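You operate a simulated robot arm through the tools that you are given. There is no shell and no other tool. Be economical: measure what you need, move in short steps, check, and stop when the job is done.

Carry out the task below with a simulated robot arm. There is one attempt and no reset: what you move stays moved.

TASK
Put the vial labelled "2" from the top of the sample bench on top of the blue lined plug and the vial marked "1" on the blue gasket there.
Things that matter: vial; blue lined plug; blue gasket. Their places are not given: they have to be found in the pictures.

It is judged by the outcome, as a careful person would: the job done as asked, and still so three seconds after it is handed in. It fails if anything else is knocked over, pushed out of place, dropped, spilled or broken.

THE ROBOT
A 7-joint arm with a two-finger parallel gripper, fixed in place. Base frame: the origin is at the foot of the arm, x ahead of it, y to its left, z up; the work surface is at about z = 0. Lengths are in m, angles in degrees, forces in N, time in s.
With the tool pointing down near the work surface it reaches from about 0.24 to 0.62 m from the base axis. Its first joint turns from -66.0 to 66.0 degrees. Payload 2.6 kg.
Tool frame: the origin (TCP) lies between the finger pads and is the grasp point; the fingertips stand 0.03 m ahead of it; z points along the fingers, y is the line along which they close. The gripper opens to 0.094 m. The fingers are 0.028 m wide and 0.01 m thick; the gripper's body (0.05 by 0.096 m) begins 0.055 m behind the TCP.
Orientation is that of the tool frame in the base frame, as [roll, pitch, yaw] about the fixed x, y, z axes, in that order (R = Rz(yaw) Ry(pitch) Rx(roll)). With the fingers straight down and closing along the base's y, the tool's x points along the base's -x, its y along +y and its z along -z.

THE INTERFACE
- The arm moves only by the tool drive_tool. Its argument "targets" is one flat list of numbers, 7 for each row, row after row: the shift along the tool's x, y, z in units of 250 mm (1.0 is 250 mm), then the turn, a rotation vector about the tool's x, y, z in units of 120 degrees (1.0 is 120 degrees), then the gripper command, from -1 (shut) to 1 (fully open), values between in proportion. In form: [tx, ty, tz, rx, ry, rz, fingers, tx, ty, tz, rx, ry, rz, fingers, ...]. A call has 1 to 12 rows; each row is the pose to reach, as a shift and turn from the pose commanded when the call began, along the tool's axes at that moment. A call with a number of a shift or a turn outside -1 to 1 is refused whole. A row lasts 0.2 s, in which the tool goes at most 0.05 m and 8.6 degrees; a call with a longer step from one row to the next is refused whole, and so is a gripper value outside its range. A pose out of reach is approached as far as the arm can. The call stops where the force on the tool passes 40 N (or 10 N more than at its start, if that is more) or the arm is blocked; 0.2 s more then pass. The fingers move at their own pace (about 0.072 m/s each) and stop on an object; they squeeze with about 27 N. The grip force told is the motor's: it shows also when the fingers shut on nothing. Time passes only in rows, and 0.2 s behind the last, so rows that repeat a pose let the fingers close. It gives the time, the measured TCP pose, the force on the tool (base axes), the opening and the grip force at its end, in the units of the frame above (readings bear some noise).
- Cameras (640 x 400 px; columns grow to the right, rows downward): "scene" is fixed at [0.0476, 0.4655, 0.544]; the picture's right is [-0.48, -0.88, 0.00], its down [-0.66, 0.36, -0.66] and it looks along [0.57, -0.32, -0.75] (base axes); focal length 261 px, centre (320, 200). "wrist" rides on the gripper at [-0.037, 0, -0.058] in the tool frame; the picture's right is [0.00, -1.00, 0.00], its down [0.97, 0.00, -0.24] and it looks along [0.24, 0.00, 0.97] (tool axes); focal length 218 px, centre (320, 200).
- snapshot(camera): a new picture of that camera. No time passes.
- probe_pixels(camera, pixels): for up to 12 pixels [column, row] of the newest picture of that camera ("zoom" is the newest enlarged one), the place [x, y, z] in the base frame of the surface seen there, good to about 0.002 m. No time passes.
- enlarge(camera, box): a new picture of the part [left, top, right, bottom] of that camera's present view, enlarged. No time passes.
- job_done(): hands the job in; it is judged then, once.

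Work in short steps. Measure before you move; look again where a grasp or a placing could have gone wrong, and mend it. You have 60 turns and 20 pictures in all, the two below and enlarged ones among them. Open the gripper and draw the arm clear of the work before you hand the job in, unless the task says otherwise; then end with one line.

The tools are called after "Request:" as name(argument=value, ...) on one line, values as JSON. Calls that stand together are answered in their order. drive_tool: Moves the arm, as the interface text tells. Its arguments: {"type":"object","properties":{"targets":{"type":"array"}},"required":["targets"]} The other tools are called the same way: snapshot (camera) takes a picture; probe_pixels (camera, pixels) gives the place of the surface under pixels of a picture; enlarge (camera, box) takes an enlarged picture of a part of a camera's view; job_done () hands the job in.

At the start:

```text
t: 0.0
tcp_pos: [0.3292, 0.2237, 0.3091]
ee_rot: [180.0, 0.0, 180.0]
force: [-0.3, 0.0, 0.2]
grip_width: 0.0941
gripper_force: 0.0
```

scene: 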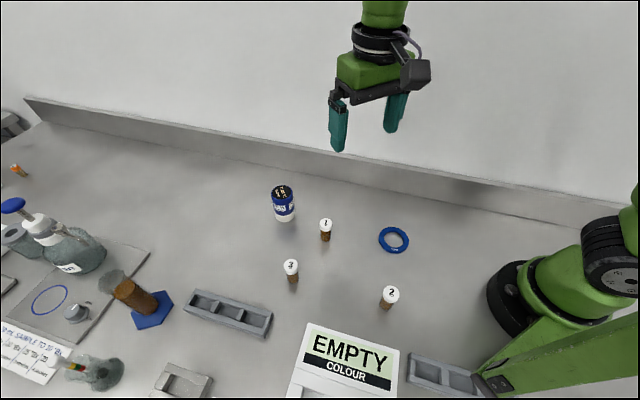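
wrist: 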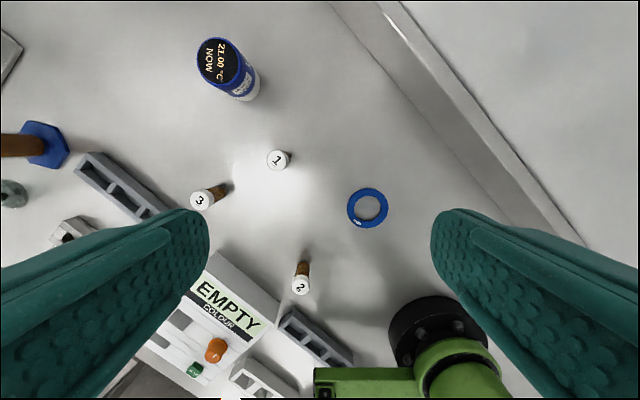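

The scene shows three vials: "1" near (326,228), "2" near (389,297) and "3" near (291,270). A blue ring sits near (393,240). I enlarge the view to find the blue lined plug.

Request:
enlarge(camera="scene", box=[0, 150, 200, 400])

Request:
enlarge(camera="scene", box=[240, 170, 430, 320])

```text
1.60 times, centred on (100, 275) of scene
```

zoom: 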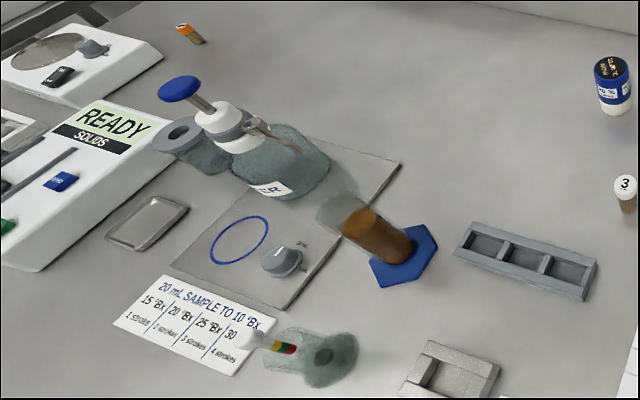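

```text
2.67 times, centred on (335, 245) of scene
```

zoom: 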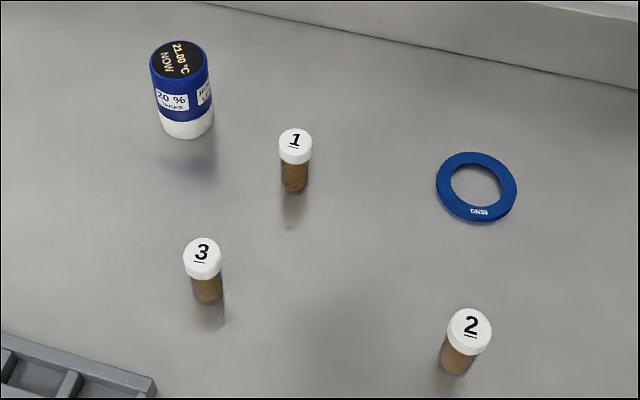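

I probe the vials, the ring, the blue cylinder and the blue circle on the slab, to see which are within reach.

Request:
probe_pixels(camera="zoom", pixels=[[295, 137], [203, 245], [469, 322], [180, 62], [180, 44], [180, 78], [476, 154], [477, 219], [440, 182], [514, 185], [457, 368], [293, 186]])

Request:
probe_pixels(camera="scene", pixels=[[48, 300], [75, 313], [165, 300], [12, 205], [20, 240], [330, 170], [283, 219], [225, 310], [180, 385], [17, 170], [345, 370], [393, 240]])

Request:
enlarge(camera="wrist", box=[180, 20, 280, 110])

Request:
enlarge(camera="scene", box=[0, 230, 120, 340])

```text
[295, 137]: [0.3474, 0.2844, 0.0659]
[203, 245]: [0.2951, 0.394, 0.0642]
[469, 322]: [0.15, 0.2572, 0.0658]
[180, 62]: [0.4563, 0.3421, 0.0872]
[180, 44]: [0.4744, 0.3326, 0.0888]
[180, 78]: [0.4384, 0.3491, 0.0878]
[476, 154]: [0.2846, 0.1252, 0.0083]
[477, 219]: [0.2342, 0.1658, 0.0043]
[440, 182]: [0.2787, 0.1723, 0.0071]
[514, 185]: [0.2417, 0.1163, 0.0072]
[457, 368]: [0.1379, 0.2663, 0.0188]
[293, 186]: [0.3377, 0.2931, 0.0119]
```

```text
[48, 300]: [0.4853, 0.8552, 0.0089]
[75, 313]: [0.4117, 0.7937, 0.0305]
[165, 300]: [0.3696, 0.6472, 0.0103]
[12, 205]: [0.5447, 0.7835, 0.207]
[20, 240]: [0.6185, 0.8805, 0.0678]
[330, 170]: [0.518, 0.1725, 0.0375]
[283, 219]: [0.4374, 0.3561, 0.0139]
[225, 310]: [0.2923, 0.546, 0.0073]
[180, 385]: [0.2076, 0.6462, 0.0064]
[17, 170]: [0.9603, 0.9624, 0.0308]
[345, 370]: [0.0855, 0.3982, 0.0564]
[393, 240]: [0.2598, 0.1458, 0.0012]
```

```text
4.44 times, centred on (230, 65) of wrist
```

zoom: 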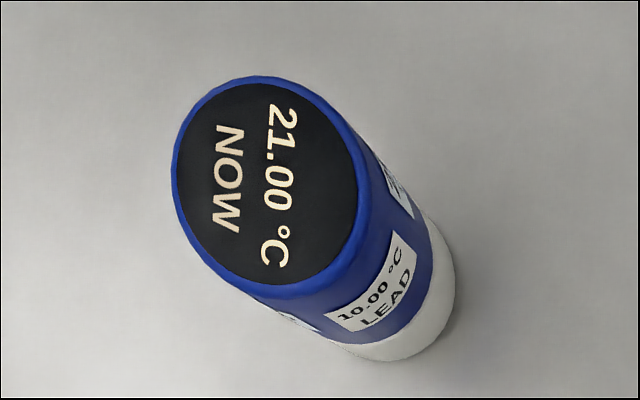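

```text
3.64 times, centred on (60, 285) of scene
```

zoom: 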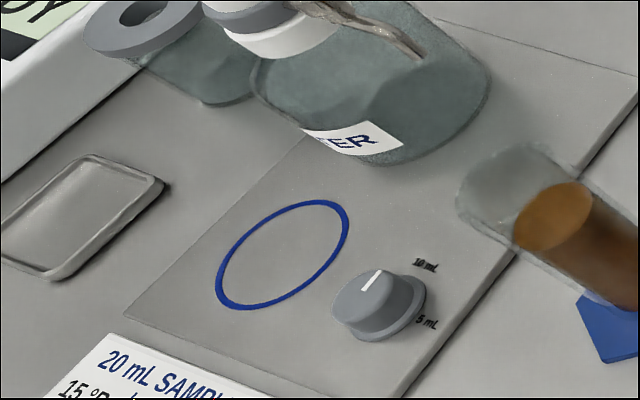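

The blue cylinder with the black top, at about (0.456, 0.341) with its top at z≈0.088, must be the plug, and the DN50 ring is the gasket. I probe the ring edges, the plug top and the clutter around vial 2.

Request:
probe_pixels(camera="wrist", pixels=[[349, 208], [356, 208], [380, 206], [386, 206], [368, 190], [368, 196], [367, 220], [366, 226], [278, 158], [301, 287]])

Request:
probe_pixels(camera="scene", pixels=[[398, 351], [312, 326], [355, 337], [410, 357], [440, 362], [480, 376], [389, 330], [391, 291], [382, 296], [399, 295]])

Request:
enlarge(camera="wrist", box=[330, 170, 410, 240])

```text
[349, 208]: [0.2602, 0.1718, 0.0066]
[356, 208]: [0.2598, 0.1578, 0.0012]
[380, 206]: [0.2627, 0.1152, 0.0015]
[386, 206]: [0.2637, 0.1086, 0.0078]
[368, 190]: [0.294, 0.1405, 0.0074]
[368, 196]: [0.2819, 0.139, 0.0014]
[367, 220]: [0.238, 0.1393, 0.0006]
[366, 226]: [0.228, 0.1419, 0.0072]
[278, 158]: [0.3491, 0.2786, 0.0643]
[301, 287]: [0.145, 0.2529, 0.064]
```

```text
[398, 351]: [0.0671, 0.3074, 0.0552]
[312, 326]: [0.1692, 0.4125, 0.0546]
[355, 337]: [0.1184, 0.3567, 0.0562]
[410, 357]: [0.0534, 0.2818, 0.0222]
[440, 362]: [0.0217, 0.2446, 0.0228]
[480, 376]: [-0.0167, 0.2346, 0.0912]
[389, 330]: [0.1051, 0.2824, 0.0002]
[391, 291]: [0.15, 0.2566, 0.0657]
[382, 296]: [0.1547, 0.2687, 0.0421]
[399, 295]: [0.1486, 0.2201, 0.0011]
```

```text
5.71 times, centred on (370, 205) of wrist
```

zoom: 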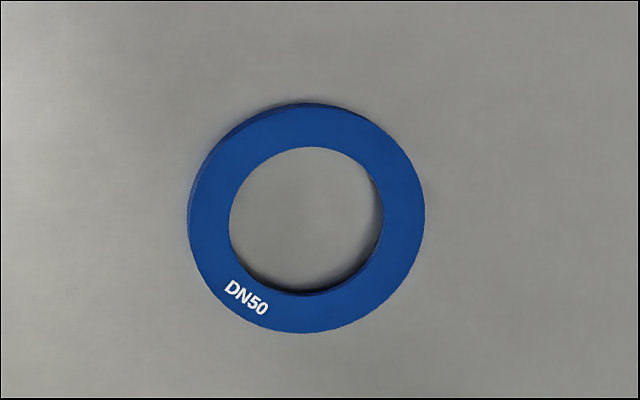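

The ring's centre is about (0.261, 0.141). Its outer radius is about 34 mm and its inner radius about 22 mm, so the band is about 12 mm wide and 7 mm thick. I move above vial 2 at (0.148, 0.255).

Request:
drive_tool(targets=[0.145, 0.025, 0.08, 0, 0, 0, 0.06, 0.29, 0.05, 0.16, 0, 0, 0, 0.06, 0.435, 0.075, 0.24, 0, 0, 0, 0.06, 0.58, 0.1, 0.32, 0, 0, 0, 0.06, 0.72, 0.124, 0.4, 0, 0, 0, 0.06, 0.72, 0.124, 0.4, 0, 0, 0, 0.06, 0.72, 0.124, 0.4, 0, 0, 0, 0.06])

Request:
snapshot(camera="wrist")

```text
t: 1.6
tcp_pos: [0.1492, 0.2547, 0.2093]
ee_rot: [-180.0, 0.0, 180.0]
force: [0.3, 0.2, -0.1]
grip_width: 0.0497
gripper_force: 0.1
```

```text
12 pictures are left
```

wrist: 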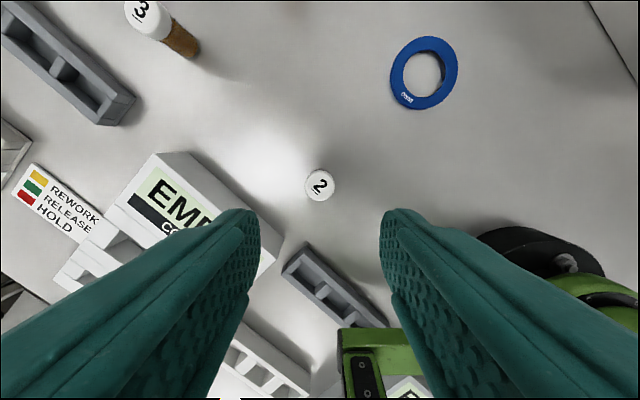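

Cap "2" is centred at about (320,185). I probe it and its edges.

Request:
probe_pixels(camera="wrist", pixels=[[320, 184], [307, 184], [333, 184], [320, 171], [320, 198]])

```text
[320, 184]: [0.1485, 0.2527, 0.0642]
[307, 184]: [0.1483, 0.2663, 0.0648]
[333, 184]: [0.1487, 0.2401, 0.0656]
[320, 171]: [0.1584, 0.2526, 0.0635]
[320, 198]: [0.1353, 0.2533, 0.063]
```

The cap is about 25 mm across and centred at (0.147, 0.253). I descend to TCP z≈0.045 and close.

Request:
drive_tool(targets=[0.007, -0.006, 0.16, 0, 0, 0, 0.06, 0.007, -0.006, 0.32, 0, 0, 0, 0.06, 0.007, -0.006, 0.44, 0, 0, 0, 0.06, 0.007, -0.006, 0.55, 0, 0, 0, 0.06, 0.007, -0.006, 0.656, 0, 0, 0, 0.06, 0.007, -0.006, 0.656, 0, 0, 0, 0.06, 0.007, -0.006, 0.656, 0, 0, 0, -1, 0.007, -0.006, 0.656, 0, 0, 0, -1, 0.007, -0.006, 0.656, 0, 0, 0, -1, 0.007, -0.006, 0.656, 0, 0, 0, -1])

```text
t: 3.8
tcp_pos: [0.1485, 0.2525, 0.0464]
ee_rot: [-180.0, 0.1, -179.9]
force: [0.6, -0.1, -0.7]
grip_width: 0.0271
gripper_force: 26.5
```

Gripped at 27 mm, on the cap. I lift straight up.

Request:
drive_tool(targets=[0, 0, -0.1, 0, 0, 0, -1, 0, 0, -0.25, 0, 0, 0, -1, 0, 0, -0.4, 0, 0, 0, -1, 0, 0, -0.55, 0, 0, 0, -1, 0, 0, -0.7, 0, 0, 0, -1, -0.12, 0.04, -0.7, 0, 0, 0, -1, -0.24, 0.08, -0.7, 0, 0, 0, -1, -0.36, 0.12, -0.7, 0, 0, 0, -1, -0.48, 0.16, -0.7, 0, 0, 0, -1, -0.6, 0.2, -0.7, 0, 0, 0, -1, -0.6, 0.2, -0.7, 0, 0, 0, -1])

Request:
snapshot(camera="wrist")

```text
t: 6.2
tcp_pos: [0.2976, 0.3046, 0.2204]
ee_rot: [-180.0, 0.1, -179.9]
force: [-0.7, 0.2, 0.7]
grip_width: 0.0268
gripper_force: 27.2
```

```text
11 pictures are left
```

wrist: 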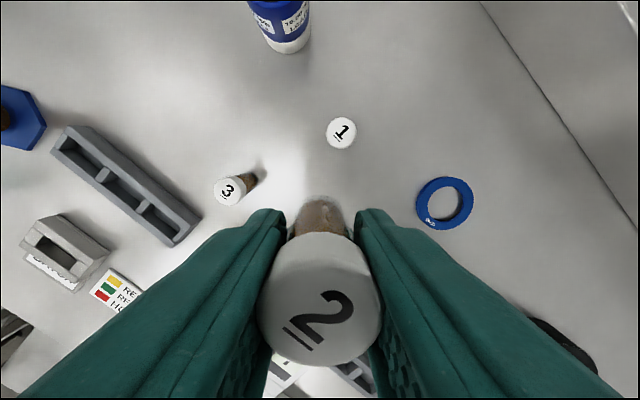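

Vial 2 hangs upright. I move near the plug to measure its top from above.

Request:
drive_tool(targets=[-0.16, 0.05, 0, 0, 0, 0, -1, -0.33, 0.1, 0, 0, 0, 0, -1, -0.49, 0.146, 0, 0, 0, 0, -1, -0.49, 0.146, 0, 0, 0, 0, -1])

Request:
snapshot(camera="wrist")

```text
t: 7.2
tcp_pos: [0.4212, 0.3386, 0.2205]
ee_rot: [-179.9, 0.0, -179.9]
force: [-0.4, 0.1, -0.7]
grip_width: 0.0276
gripper_force: 27.2
```

```text
10 pictures are left
```

wrist: 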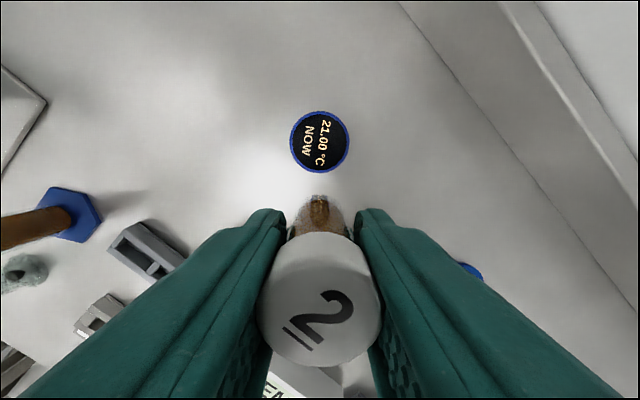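

The plug's top is the disc around (320,141). I probe its edges.

Request:
probe_pixels(camera="wrist", pixels=[[320, 141], [293, 141], [347, 141], [320, 115], [320, 168], [320, 270], [320, 300], [262, 300], [378, 300]])

```text
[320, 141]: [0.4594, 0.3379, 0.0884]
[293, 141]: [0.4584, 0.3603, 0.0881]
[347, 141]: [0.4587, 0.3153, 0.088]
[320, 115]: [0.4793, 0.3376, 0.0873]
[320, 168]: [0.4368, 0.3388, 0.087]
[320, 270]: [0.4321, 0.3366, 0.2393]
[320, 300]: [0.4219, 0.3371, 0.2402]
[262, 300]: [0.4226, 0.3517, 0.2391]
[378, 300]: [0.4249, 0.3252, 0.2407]
```

The plug's centre is (0.458, 0.338) and its top is at 0.088. The vial's base is 0.046 below the TCP, so I release at TCP z≈0.135. I go across first, then down.

Request:
drive_tool(targets=[-0.075, 0, 0, 0, 0, 0, -1, -0.148, 0, 0, 0, 0, 0, -1, -0.148, 0, 0.1, 0, 0, 0, -1, -0.148, 0, 0.2, 0, 0, 0, -1, -0.148, 0, 0.28, 0, 0, 0, -1, -0.148, 0, 0.325, 0, 0, 0, -1, -0.148, 0, 0.325, 0, 0, 0, -1])

Request:
enlarge(camera="scene", box=[220, 100, 380, 240])

```text
t: 8.8
tcp_pos: [0.4571, 0.3389, 0.139]
ee_rot: [-180.0, 0.0, -180.0]
force: [0.2, -0.3, 0.3]
grip_width: 0.0274
gripper_force: 27.0
```

```text
2.86 times, centred on (300, 170) of scene
```

zoom: 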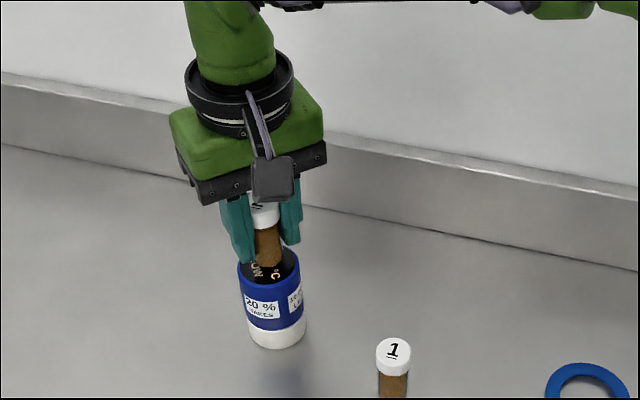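

Centred, with a few mm left. I lower in fine steps and watch the force.

Request:
drive_tool(targets=[0, 0, 0.006, 0, 0, 0, -1, 0, 0, 0.012, 0, 0, 0, -1, 0, 0, 0.012, 0, 0, 0, -1])

```text
t: 9.6
tcp_pos: [0.4568, 0.3382, 0.1354]
ee_rot: [-179.9, 0.0, -180.0]
force: [0.1, -0.7, -0.7]
grip_width: 0.0273
gripper_force: 27.1
```

Request:
drive_tool(targets=[0, 0, 0.004, 0, 0, 0, -1, 0, 0, 0.004, 0, 0, 0, -1])

```text
t: 10.2
tcp_pos: [0.4588, 0.3384, 0.1348]
ee_rot: [-180.0, 0.1, 180.0]
force: [0.2, 0.1, 0.1]
grip_width: 0.0272
gripper_force: 27.4
```

No contact force yet, so I lower another millimetre.

Request:
drive_tool(targets=[0, 0, 0.004, 0, 0, 0, -1, 0, 0, 0.004, 0, 0, 0, -1])

```text
t: 10.8
tcp_pos: [0.4582, 0.339, 0.1342]
ee_rot: [-180.0, 0.0, -179.9]
force: [0.4, 0.1, -0.8]
grip_width: 0.0275
gripper_force: 27.2
```

Request:
drive_tool(targets=[0, 0, 0.004, 0, 0, 0, -1, 0, 0, 0.004, 0, 0, 0, -1])

Request:
enlarge(camera="scene", box=[260, 130, 310, 220])

```text
t: 11.4
tcp_pos: [0.4587, 0.3404, 0.1346]
ee_rot: [-179.9, 0.0, -180.0]
force: [0.0, -0.9, 3.2]
grip_width: 0.0271
gripper_force: 26.5
```

```text
4.44 times, centred on (285, 175) of scene
```

zoom: 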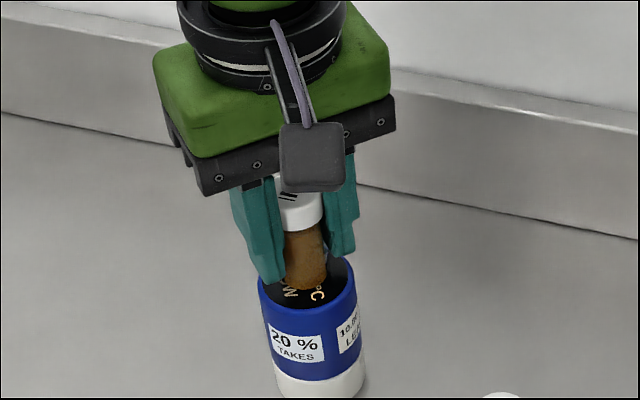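

Contact shows as 3.2 N upward. I open gradually and lift straight up.

Request:
drive_tool(targets=[0, 0, 0, 0, 0, 0, -0.36, 0, 0, 0, 0, 0, 0, -0.2, 0, 0, 0, 0, 0, 0, 0.06, 0, 0, 0, 0, 0, 0, 0.06, 0, 0, -0.08, 0, 0, 0, 0.06, 0, 0, -0.2, 0, 0, 0, 0.06, 0, 0, -0.36, 0, 0, 0, 0.06, 0, 0, -0.5, 0, 0, 0, 0.06, 0, 0, -0.5, 0, 0, 0, 0.06])

Request:
enlarge(camera="scene", box=[220, 130, 420, 260])

```text
t: 13.4
tcp_pos: [0.4585, 0.3396, 0.2584]
ee_rot: [180.0, 0.1, -180.0]
force: [-0.1, -0.4, -0.2]
grip_width: 0.0497
gripper_force: 0.1
```

```text
3.08 times, centred on (320, 195) of scene
```

zoom: 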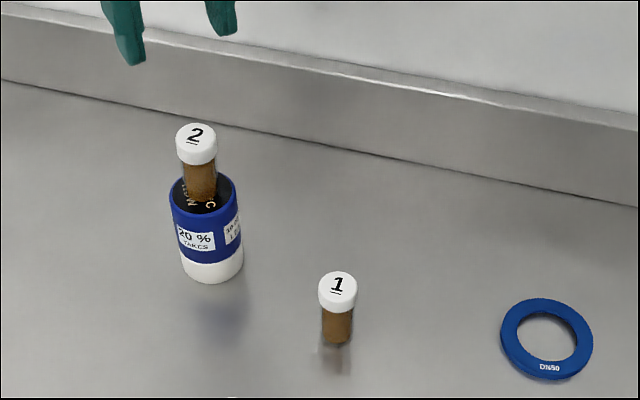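

Vial 2 stands on the plug. I move over vial 1 at about (0.348, 0.281), staying high until past the plug.

Request:
drive_tool(targets=[0.15, -0.08, 0, 0, 0, 0, 0.06, 0.3, -0.16, 0, 0, 0, 0, 0.06, 0.442, -0.234, 0, 0, 0, 0, 0.06, 0.442, -0.234, 0.17, 0, 0, 0, 0.06, 0.442, -0.234, 0.17, 0, 0, 0, 0.06])

Request:
snapshot(camera="wrist")

```text
t: 14.6
tcp_pos: [0.348, 0.2819, 0.2145]
ee_rot: [180.0, 0.0, -180.0]
force: [0.6, -0.2, -0.6]
grip_width: 0.0497
gripper_force: 0.1
```

```text
6 pictures are left
```

wrist: 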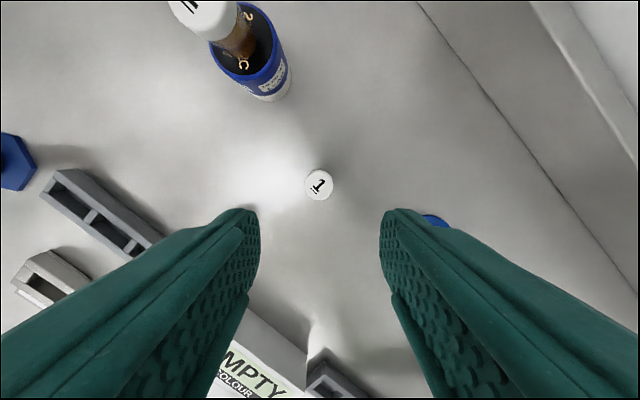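

Request:
probe_pixels(camera="wrist", pixels=[[319, 185], [306, 185], [332, 185], [319, 172], [319, 198]])

```text
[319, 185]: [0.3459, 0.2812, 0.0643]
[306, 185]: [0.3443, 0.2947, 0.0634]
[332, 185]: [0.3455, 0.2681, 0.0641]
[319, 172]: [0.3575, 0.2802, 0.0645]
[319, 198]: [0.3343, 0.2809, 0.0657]
```

Vial 1's centre is (0.346, 0.281). I descend and grip as I did with vial 2.

Request:
drive_tool(targets=[0.008, -0.003, 0.16, 0, 0, 0, 0.06, 0.008, -0.003, 0.32, 0, 0, 0, 0.06, 0.008, -0.003, 0.46, 0, 0, 0, 0.06, 0.008, -0.003, 0.57, 0, 0, 0, 0.06, 0.008, -0.003, 0.674, 0, 0, 0, 0.06, 0.008, -0.003, 0.674, 0, 0, 0, 0.06, 0.008, -0.003, 0.674, 0, 0, 0, -1, 0.008, -0.003, 0.674, 0, 0, 0, -1, 0.008, -0.003, 0.674, 0, 0, 0, -1, 0.008, -0.003, 0.674, 0, 0, 0, -1])

```text
t: 16.8
tcp_pos: [0.3454, 0.2795, 0.0465]
ee_rot: [-180.0, 0.1, 180.0]
force: [0.3, 0.1, -0.6]
grip_width: 0.0275
gripper_force: 26.7
```

Gripped. I lift and move toward the ring, stopping short of it on the -x side for a view.

Request:
drive_tool(targets=[0, 0, -0.12, 0, 0, 0, -1, 0, 0, -0.26, 0, 0, 0, -1, 0, 0, -0.4, 0, 0, 0, -1, 0, 0, -0.52, 0, 0, 0, -1, 0.12, -0.13, -0.52, 0, 0, 0, -1, 0.25, -0.26, -0.52, 0, 0, 0, -1, 0.37, -0.39, -0.52, 0, 0, 0, -1, 0.48, -0.52, -0.52, 0, 0, 0, -1, 0.524, -0.556, -0.52, 0, 0, 0, -1, 0.524, -0.556, -0.52, 0, 0, 0, -1])

Request:
snapshot(camera="wrist")

```text
t: 19.0
tcp_pos: [0.2137, 0.1403, 0.1755]
ee_rot: [180.0, -0.1, -180.0]
force: [0.8, -0.3, 0.0]
grip_width: 0.0273
gripper_force: 26.6
```

```text
5 pictures are left
```

wrist: 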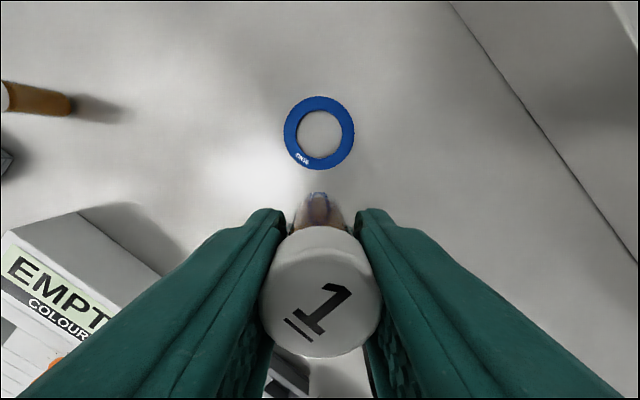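

Request:
probe_pixels(camera="wrist", pixels=[[286, 133], [295, 133], [343, 133], [352, 133], [319, 99], [319, 108], [319, 160], [319, 167], [291, 133], [319, 104], [347, 133], [319, 133]])

Request:
probe_pixels(camera="wrist", pixels=[[320, 296], [264, 296], [376, 296], [320, 250], [320, 340], [319, 164]])

```text
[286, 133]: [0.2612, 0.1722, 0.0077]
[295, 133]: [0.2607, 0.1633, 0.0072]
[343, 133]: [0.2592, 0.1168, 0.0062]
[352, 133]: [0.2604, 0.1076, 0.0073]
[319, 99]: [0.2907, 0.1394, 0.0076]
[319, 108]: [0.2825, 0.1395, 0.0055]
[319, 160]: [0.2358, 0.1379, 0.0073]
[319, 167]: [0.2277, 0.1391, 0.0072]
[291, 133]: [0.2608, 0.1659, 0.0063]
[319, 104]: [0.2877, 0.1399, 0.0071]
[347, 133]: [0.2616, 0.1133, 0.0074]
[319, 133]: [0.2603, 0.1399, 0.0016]
```

```text
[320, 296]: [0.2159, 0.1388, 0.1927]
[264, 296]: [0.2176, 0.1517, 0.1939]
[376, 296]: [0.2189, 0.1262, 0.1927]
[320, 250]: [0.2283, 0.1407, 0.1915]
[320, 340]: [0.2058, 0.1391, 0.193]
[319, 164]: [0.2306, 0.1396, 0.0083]
```

The ring's centre is (0.260, 0.140) and its band spans radii 22 to 34 mm. I'll stand vial 1 on the +y part of the band at (0.260, 0.168). The radial direction there is the finger axis, where the position is best known. I lower to a few mm above it and look.

Request:
drive_tool(targets=[-0.09, 0.058, 0, 0, 0, 0, -1, -0.182, 0.116, 0, 0, 0, 0, -1, -0.182, 0.116, 0.15, 0, 0, 0, -1, -0.182, 0.116, 0.3, 0, 0, 0, -1, -0.182, 0.116, 0.4, 0, 0, 0, -1, -0.182, 0.116, 0.465, 0, 0, 0, -1, -0.182, 0.116, 0.465, 0, 0, 0, -1])

Request:
enlarge(camera="scene", box=[350, 200, 430, 270])

```text
t: 20.6
tcp_pos: [0.2601, 0.1704, 0.0606]
ee_rot: [-180.0, 0.0, -180.0]
force: [0.4, -1.0, -0.5]
grip_width: 0.0274
gripper_force: 27.4
```

```text
5.71 times, centred on (390, 235) of scene
```

zoom: 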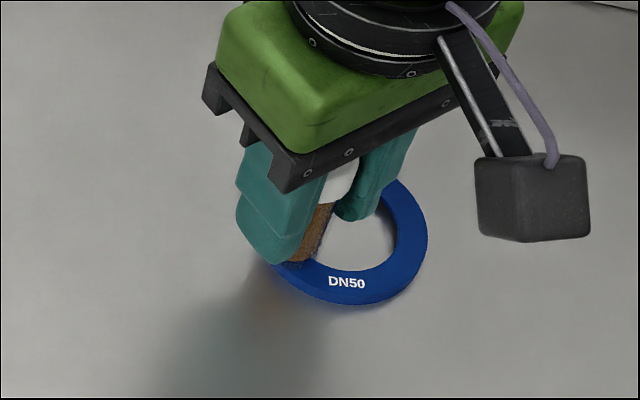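

Request:
drive_tool(targets=[0, -0.003, 0.008, 0, 0, 0, -1, 0, -0.003, 0.02, 0, 0, 0, -1, 0, -0.003, 0.02, 0, 0, 0, -1])

Request:
probe_pixels(camera="zoom", pixels=[[310, 240], [305, 255], [290, 266], [325, 210]])

```text
t: 21.4
tcp_pos: [0.26, 0.1688, 0.0553]
ee_rot: [-180.0, 0.0, 180.0]
force: [-0.2, 0.4, -0.6]
grip_width: 0.0272
gripper_force: 27.1
```

```text
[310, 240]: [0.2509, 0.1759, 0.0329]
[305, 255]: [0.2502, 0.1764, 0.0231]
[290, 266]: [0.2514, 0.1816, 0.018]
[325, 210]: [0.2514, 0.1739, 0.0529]
```

y is 0.169, as wanted. I lower by about a millimetre at a time until contact.

Request:
drive_tool(targets=[0, 0, 0.004, 0, 0, 0, -1, 0, 0, 0.004, 0, 0, 0, -1])

```text
t: 22.0
tcp_pos: [0.2591, 0.1688, 0.0556]
ee_rot: [-180.0, 0.0, 179.9]
force: [-0.5, 0.9, 0.5]
grip_width: 0.0271
gripper_force: 27.1
```

Request:
drive_tool(targets=[0, 0, 0.004, 0, 0, 0, -1, 0, 0, 0.004, 0, 0, 0, -1])

```text
t: 22.6
tcp_pos: [0.2588, 0.1695, 0.0539]
ee_rot: [-179.9, 0.0, -179.9]
force: [-0.5, 0.4, -0.5]
grip_width: 0.0272
gripper_force: 27.5
```

Request:
drive_tool(targets=[0, 0, 0.004, 0, 0, 0, -1, 0, 0, 0.004, 0, 0, 0, -1])

```text
t: 23.2
tcp_pos: [0.2592, 0.1687, 0.0534]
ee_rot: [179.9, 0.0, 180.0]
force: [0.1, 0.1, 8.2]
grip_width: 0.0274
gripper_force: 26.6
```

Contact at 8 N. I ease up slightly, open slowly and lift straight up.

Request:
drive_tool(targets=[0, 0, -0.002, 0, 0, 0, -1, 0, 0, -0.002, 0, 0, 0, -0.36, 0, 0, -0.002, 0, 0, 0, -0.2, 0, 0, -0.002, 0, 0, 0, 0.06, 0, 0, -0.002, 0, 0, 0, 0.06, 0, 0, -0.08, 0, 0, 0, 0.06, 0, 0, -0.2, 0, 0, 0, 0.06, 0, 0, -0.36, 0, 0, 0, 0.06, 0, 0, -0.52, 0, 0, 0, 0.06, 0, 0, -0.68, 0, 0, 0, 0.06, 0, 0, -0.8, 0, 0, 0, 0.06])

Request:
enlarge(camera="scene", box=[350, 190, 430, 260])

```text
t: 25.6
tcp_pos: [0.2587, 0.1693, 0.2515]
ee_rot: [-180.0, 0.1, -180.0]
force: [-0.7, -0.1, 0.1]
grip_width: 0.0498
gripper_force: 0.0
```

```text
5.71 times, centred on (390, 225) of scene
```

zoom: 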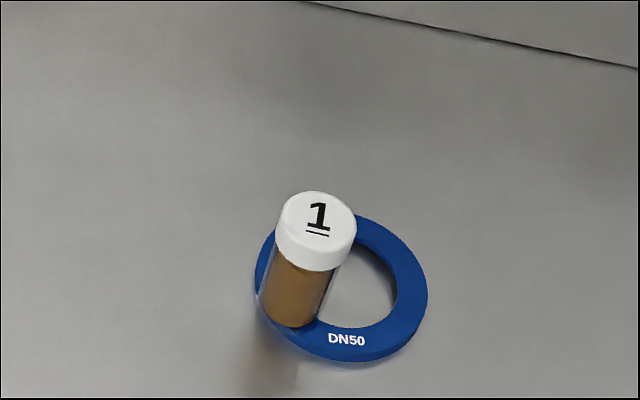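

Vial 1 stands upright on the gasket band. I draw the arm up and aside, then check everything once more.

Request:
drive_tool(targets=[-0.1, -0.12, -0.06, 0, 0, 0, 0.06, -0.2, -0.24, -0.12, 0, 0, 0, 0.06, -0.3, -0.36, -0.18, 0, 0, 0, 0.06, -0.4, -0.48, -0.24, 0, 0, 0, 0.06, -0.4, -0.48, -0.24, 0, 0, 0, 0.06, -0.4, -0.48, -0.24, 0, 0, 0, 0.06, -0.4, -0.48, -0.24, 0, 0, 0, 0.06])

Request:
snapshot(camera="scene")

```text
t: 27.2
tcp_pos: [0.359, 0.0503, 0.3131]
ee_rot: [179.9, -0.3, 179.9]
force: [-31.3, 10.0, -6.0]
grip_width: 0.0496
gripper_force: 0.2
```

```text
2 pictures are left
```

scene: 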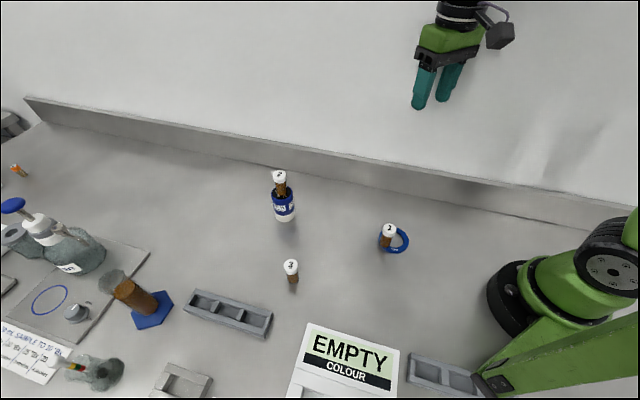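

The vials are fine, but the force reads -31 N in x, so the arm is pressing on something, probably the back wall. I back off toward the robot.

Request:
drive_tool(targets=[0.06, 0.08, 0, 0, 0, 0, 0.06, 0.15, 0.16, 0, 0, 0, 0, 0.06, 0.15, 0.16, 0, 0, 0, 0, 0.06])

Request:
snapshot(camera="scene")

```text
t: 28.0
tcp_pos: [0.3217, 0.0887, 0.3128]
ee_rot: [-179.9, 0.1, -179.9]
force: [0.1, 0.8, 0.0]
grip_width: 0.0498
gripper_force: 0.2
```

```text
1 pictures are left
```

scene: 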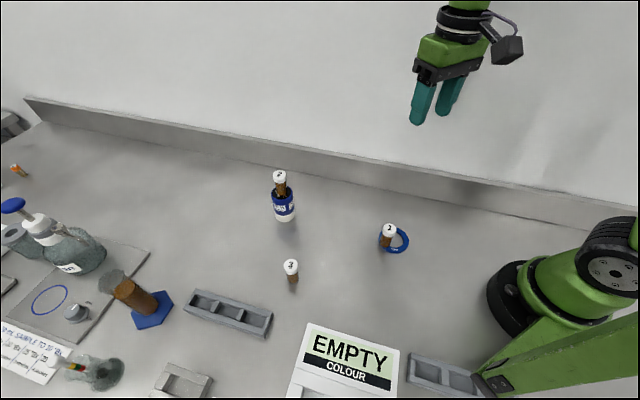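

The force is back to zero, both vials stand where they should and nothing else has moved. I hand the job in.

Request:
job_done()

```text
The job is handed in.
```

Vial "2" stands on the blue plug (the blue cylinder with the black display top), and vial "1" stands upright on the band of the blue DN50 gasket; the arm pressed on something, probably the back wall, at about 31 N while drawing clear, but nothing looked moved.
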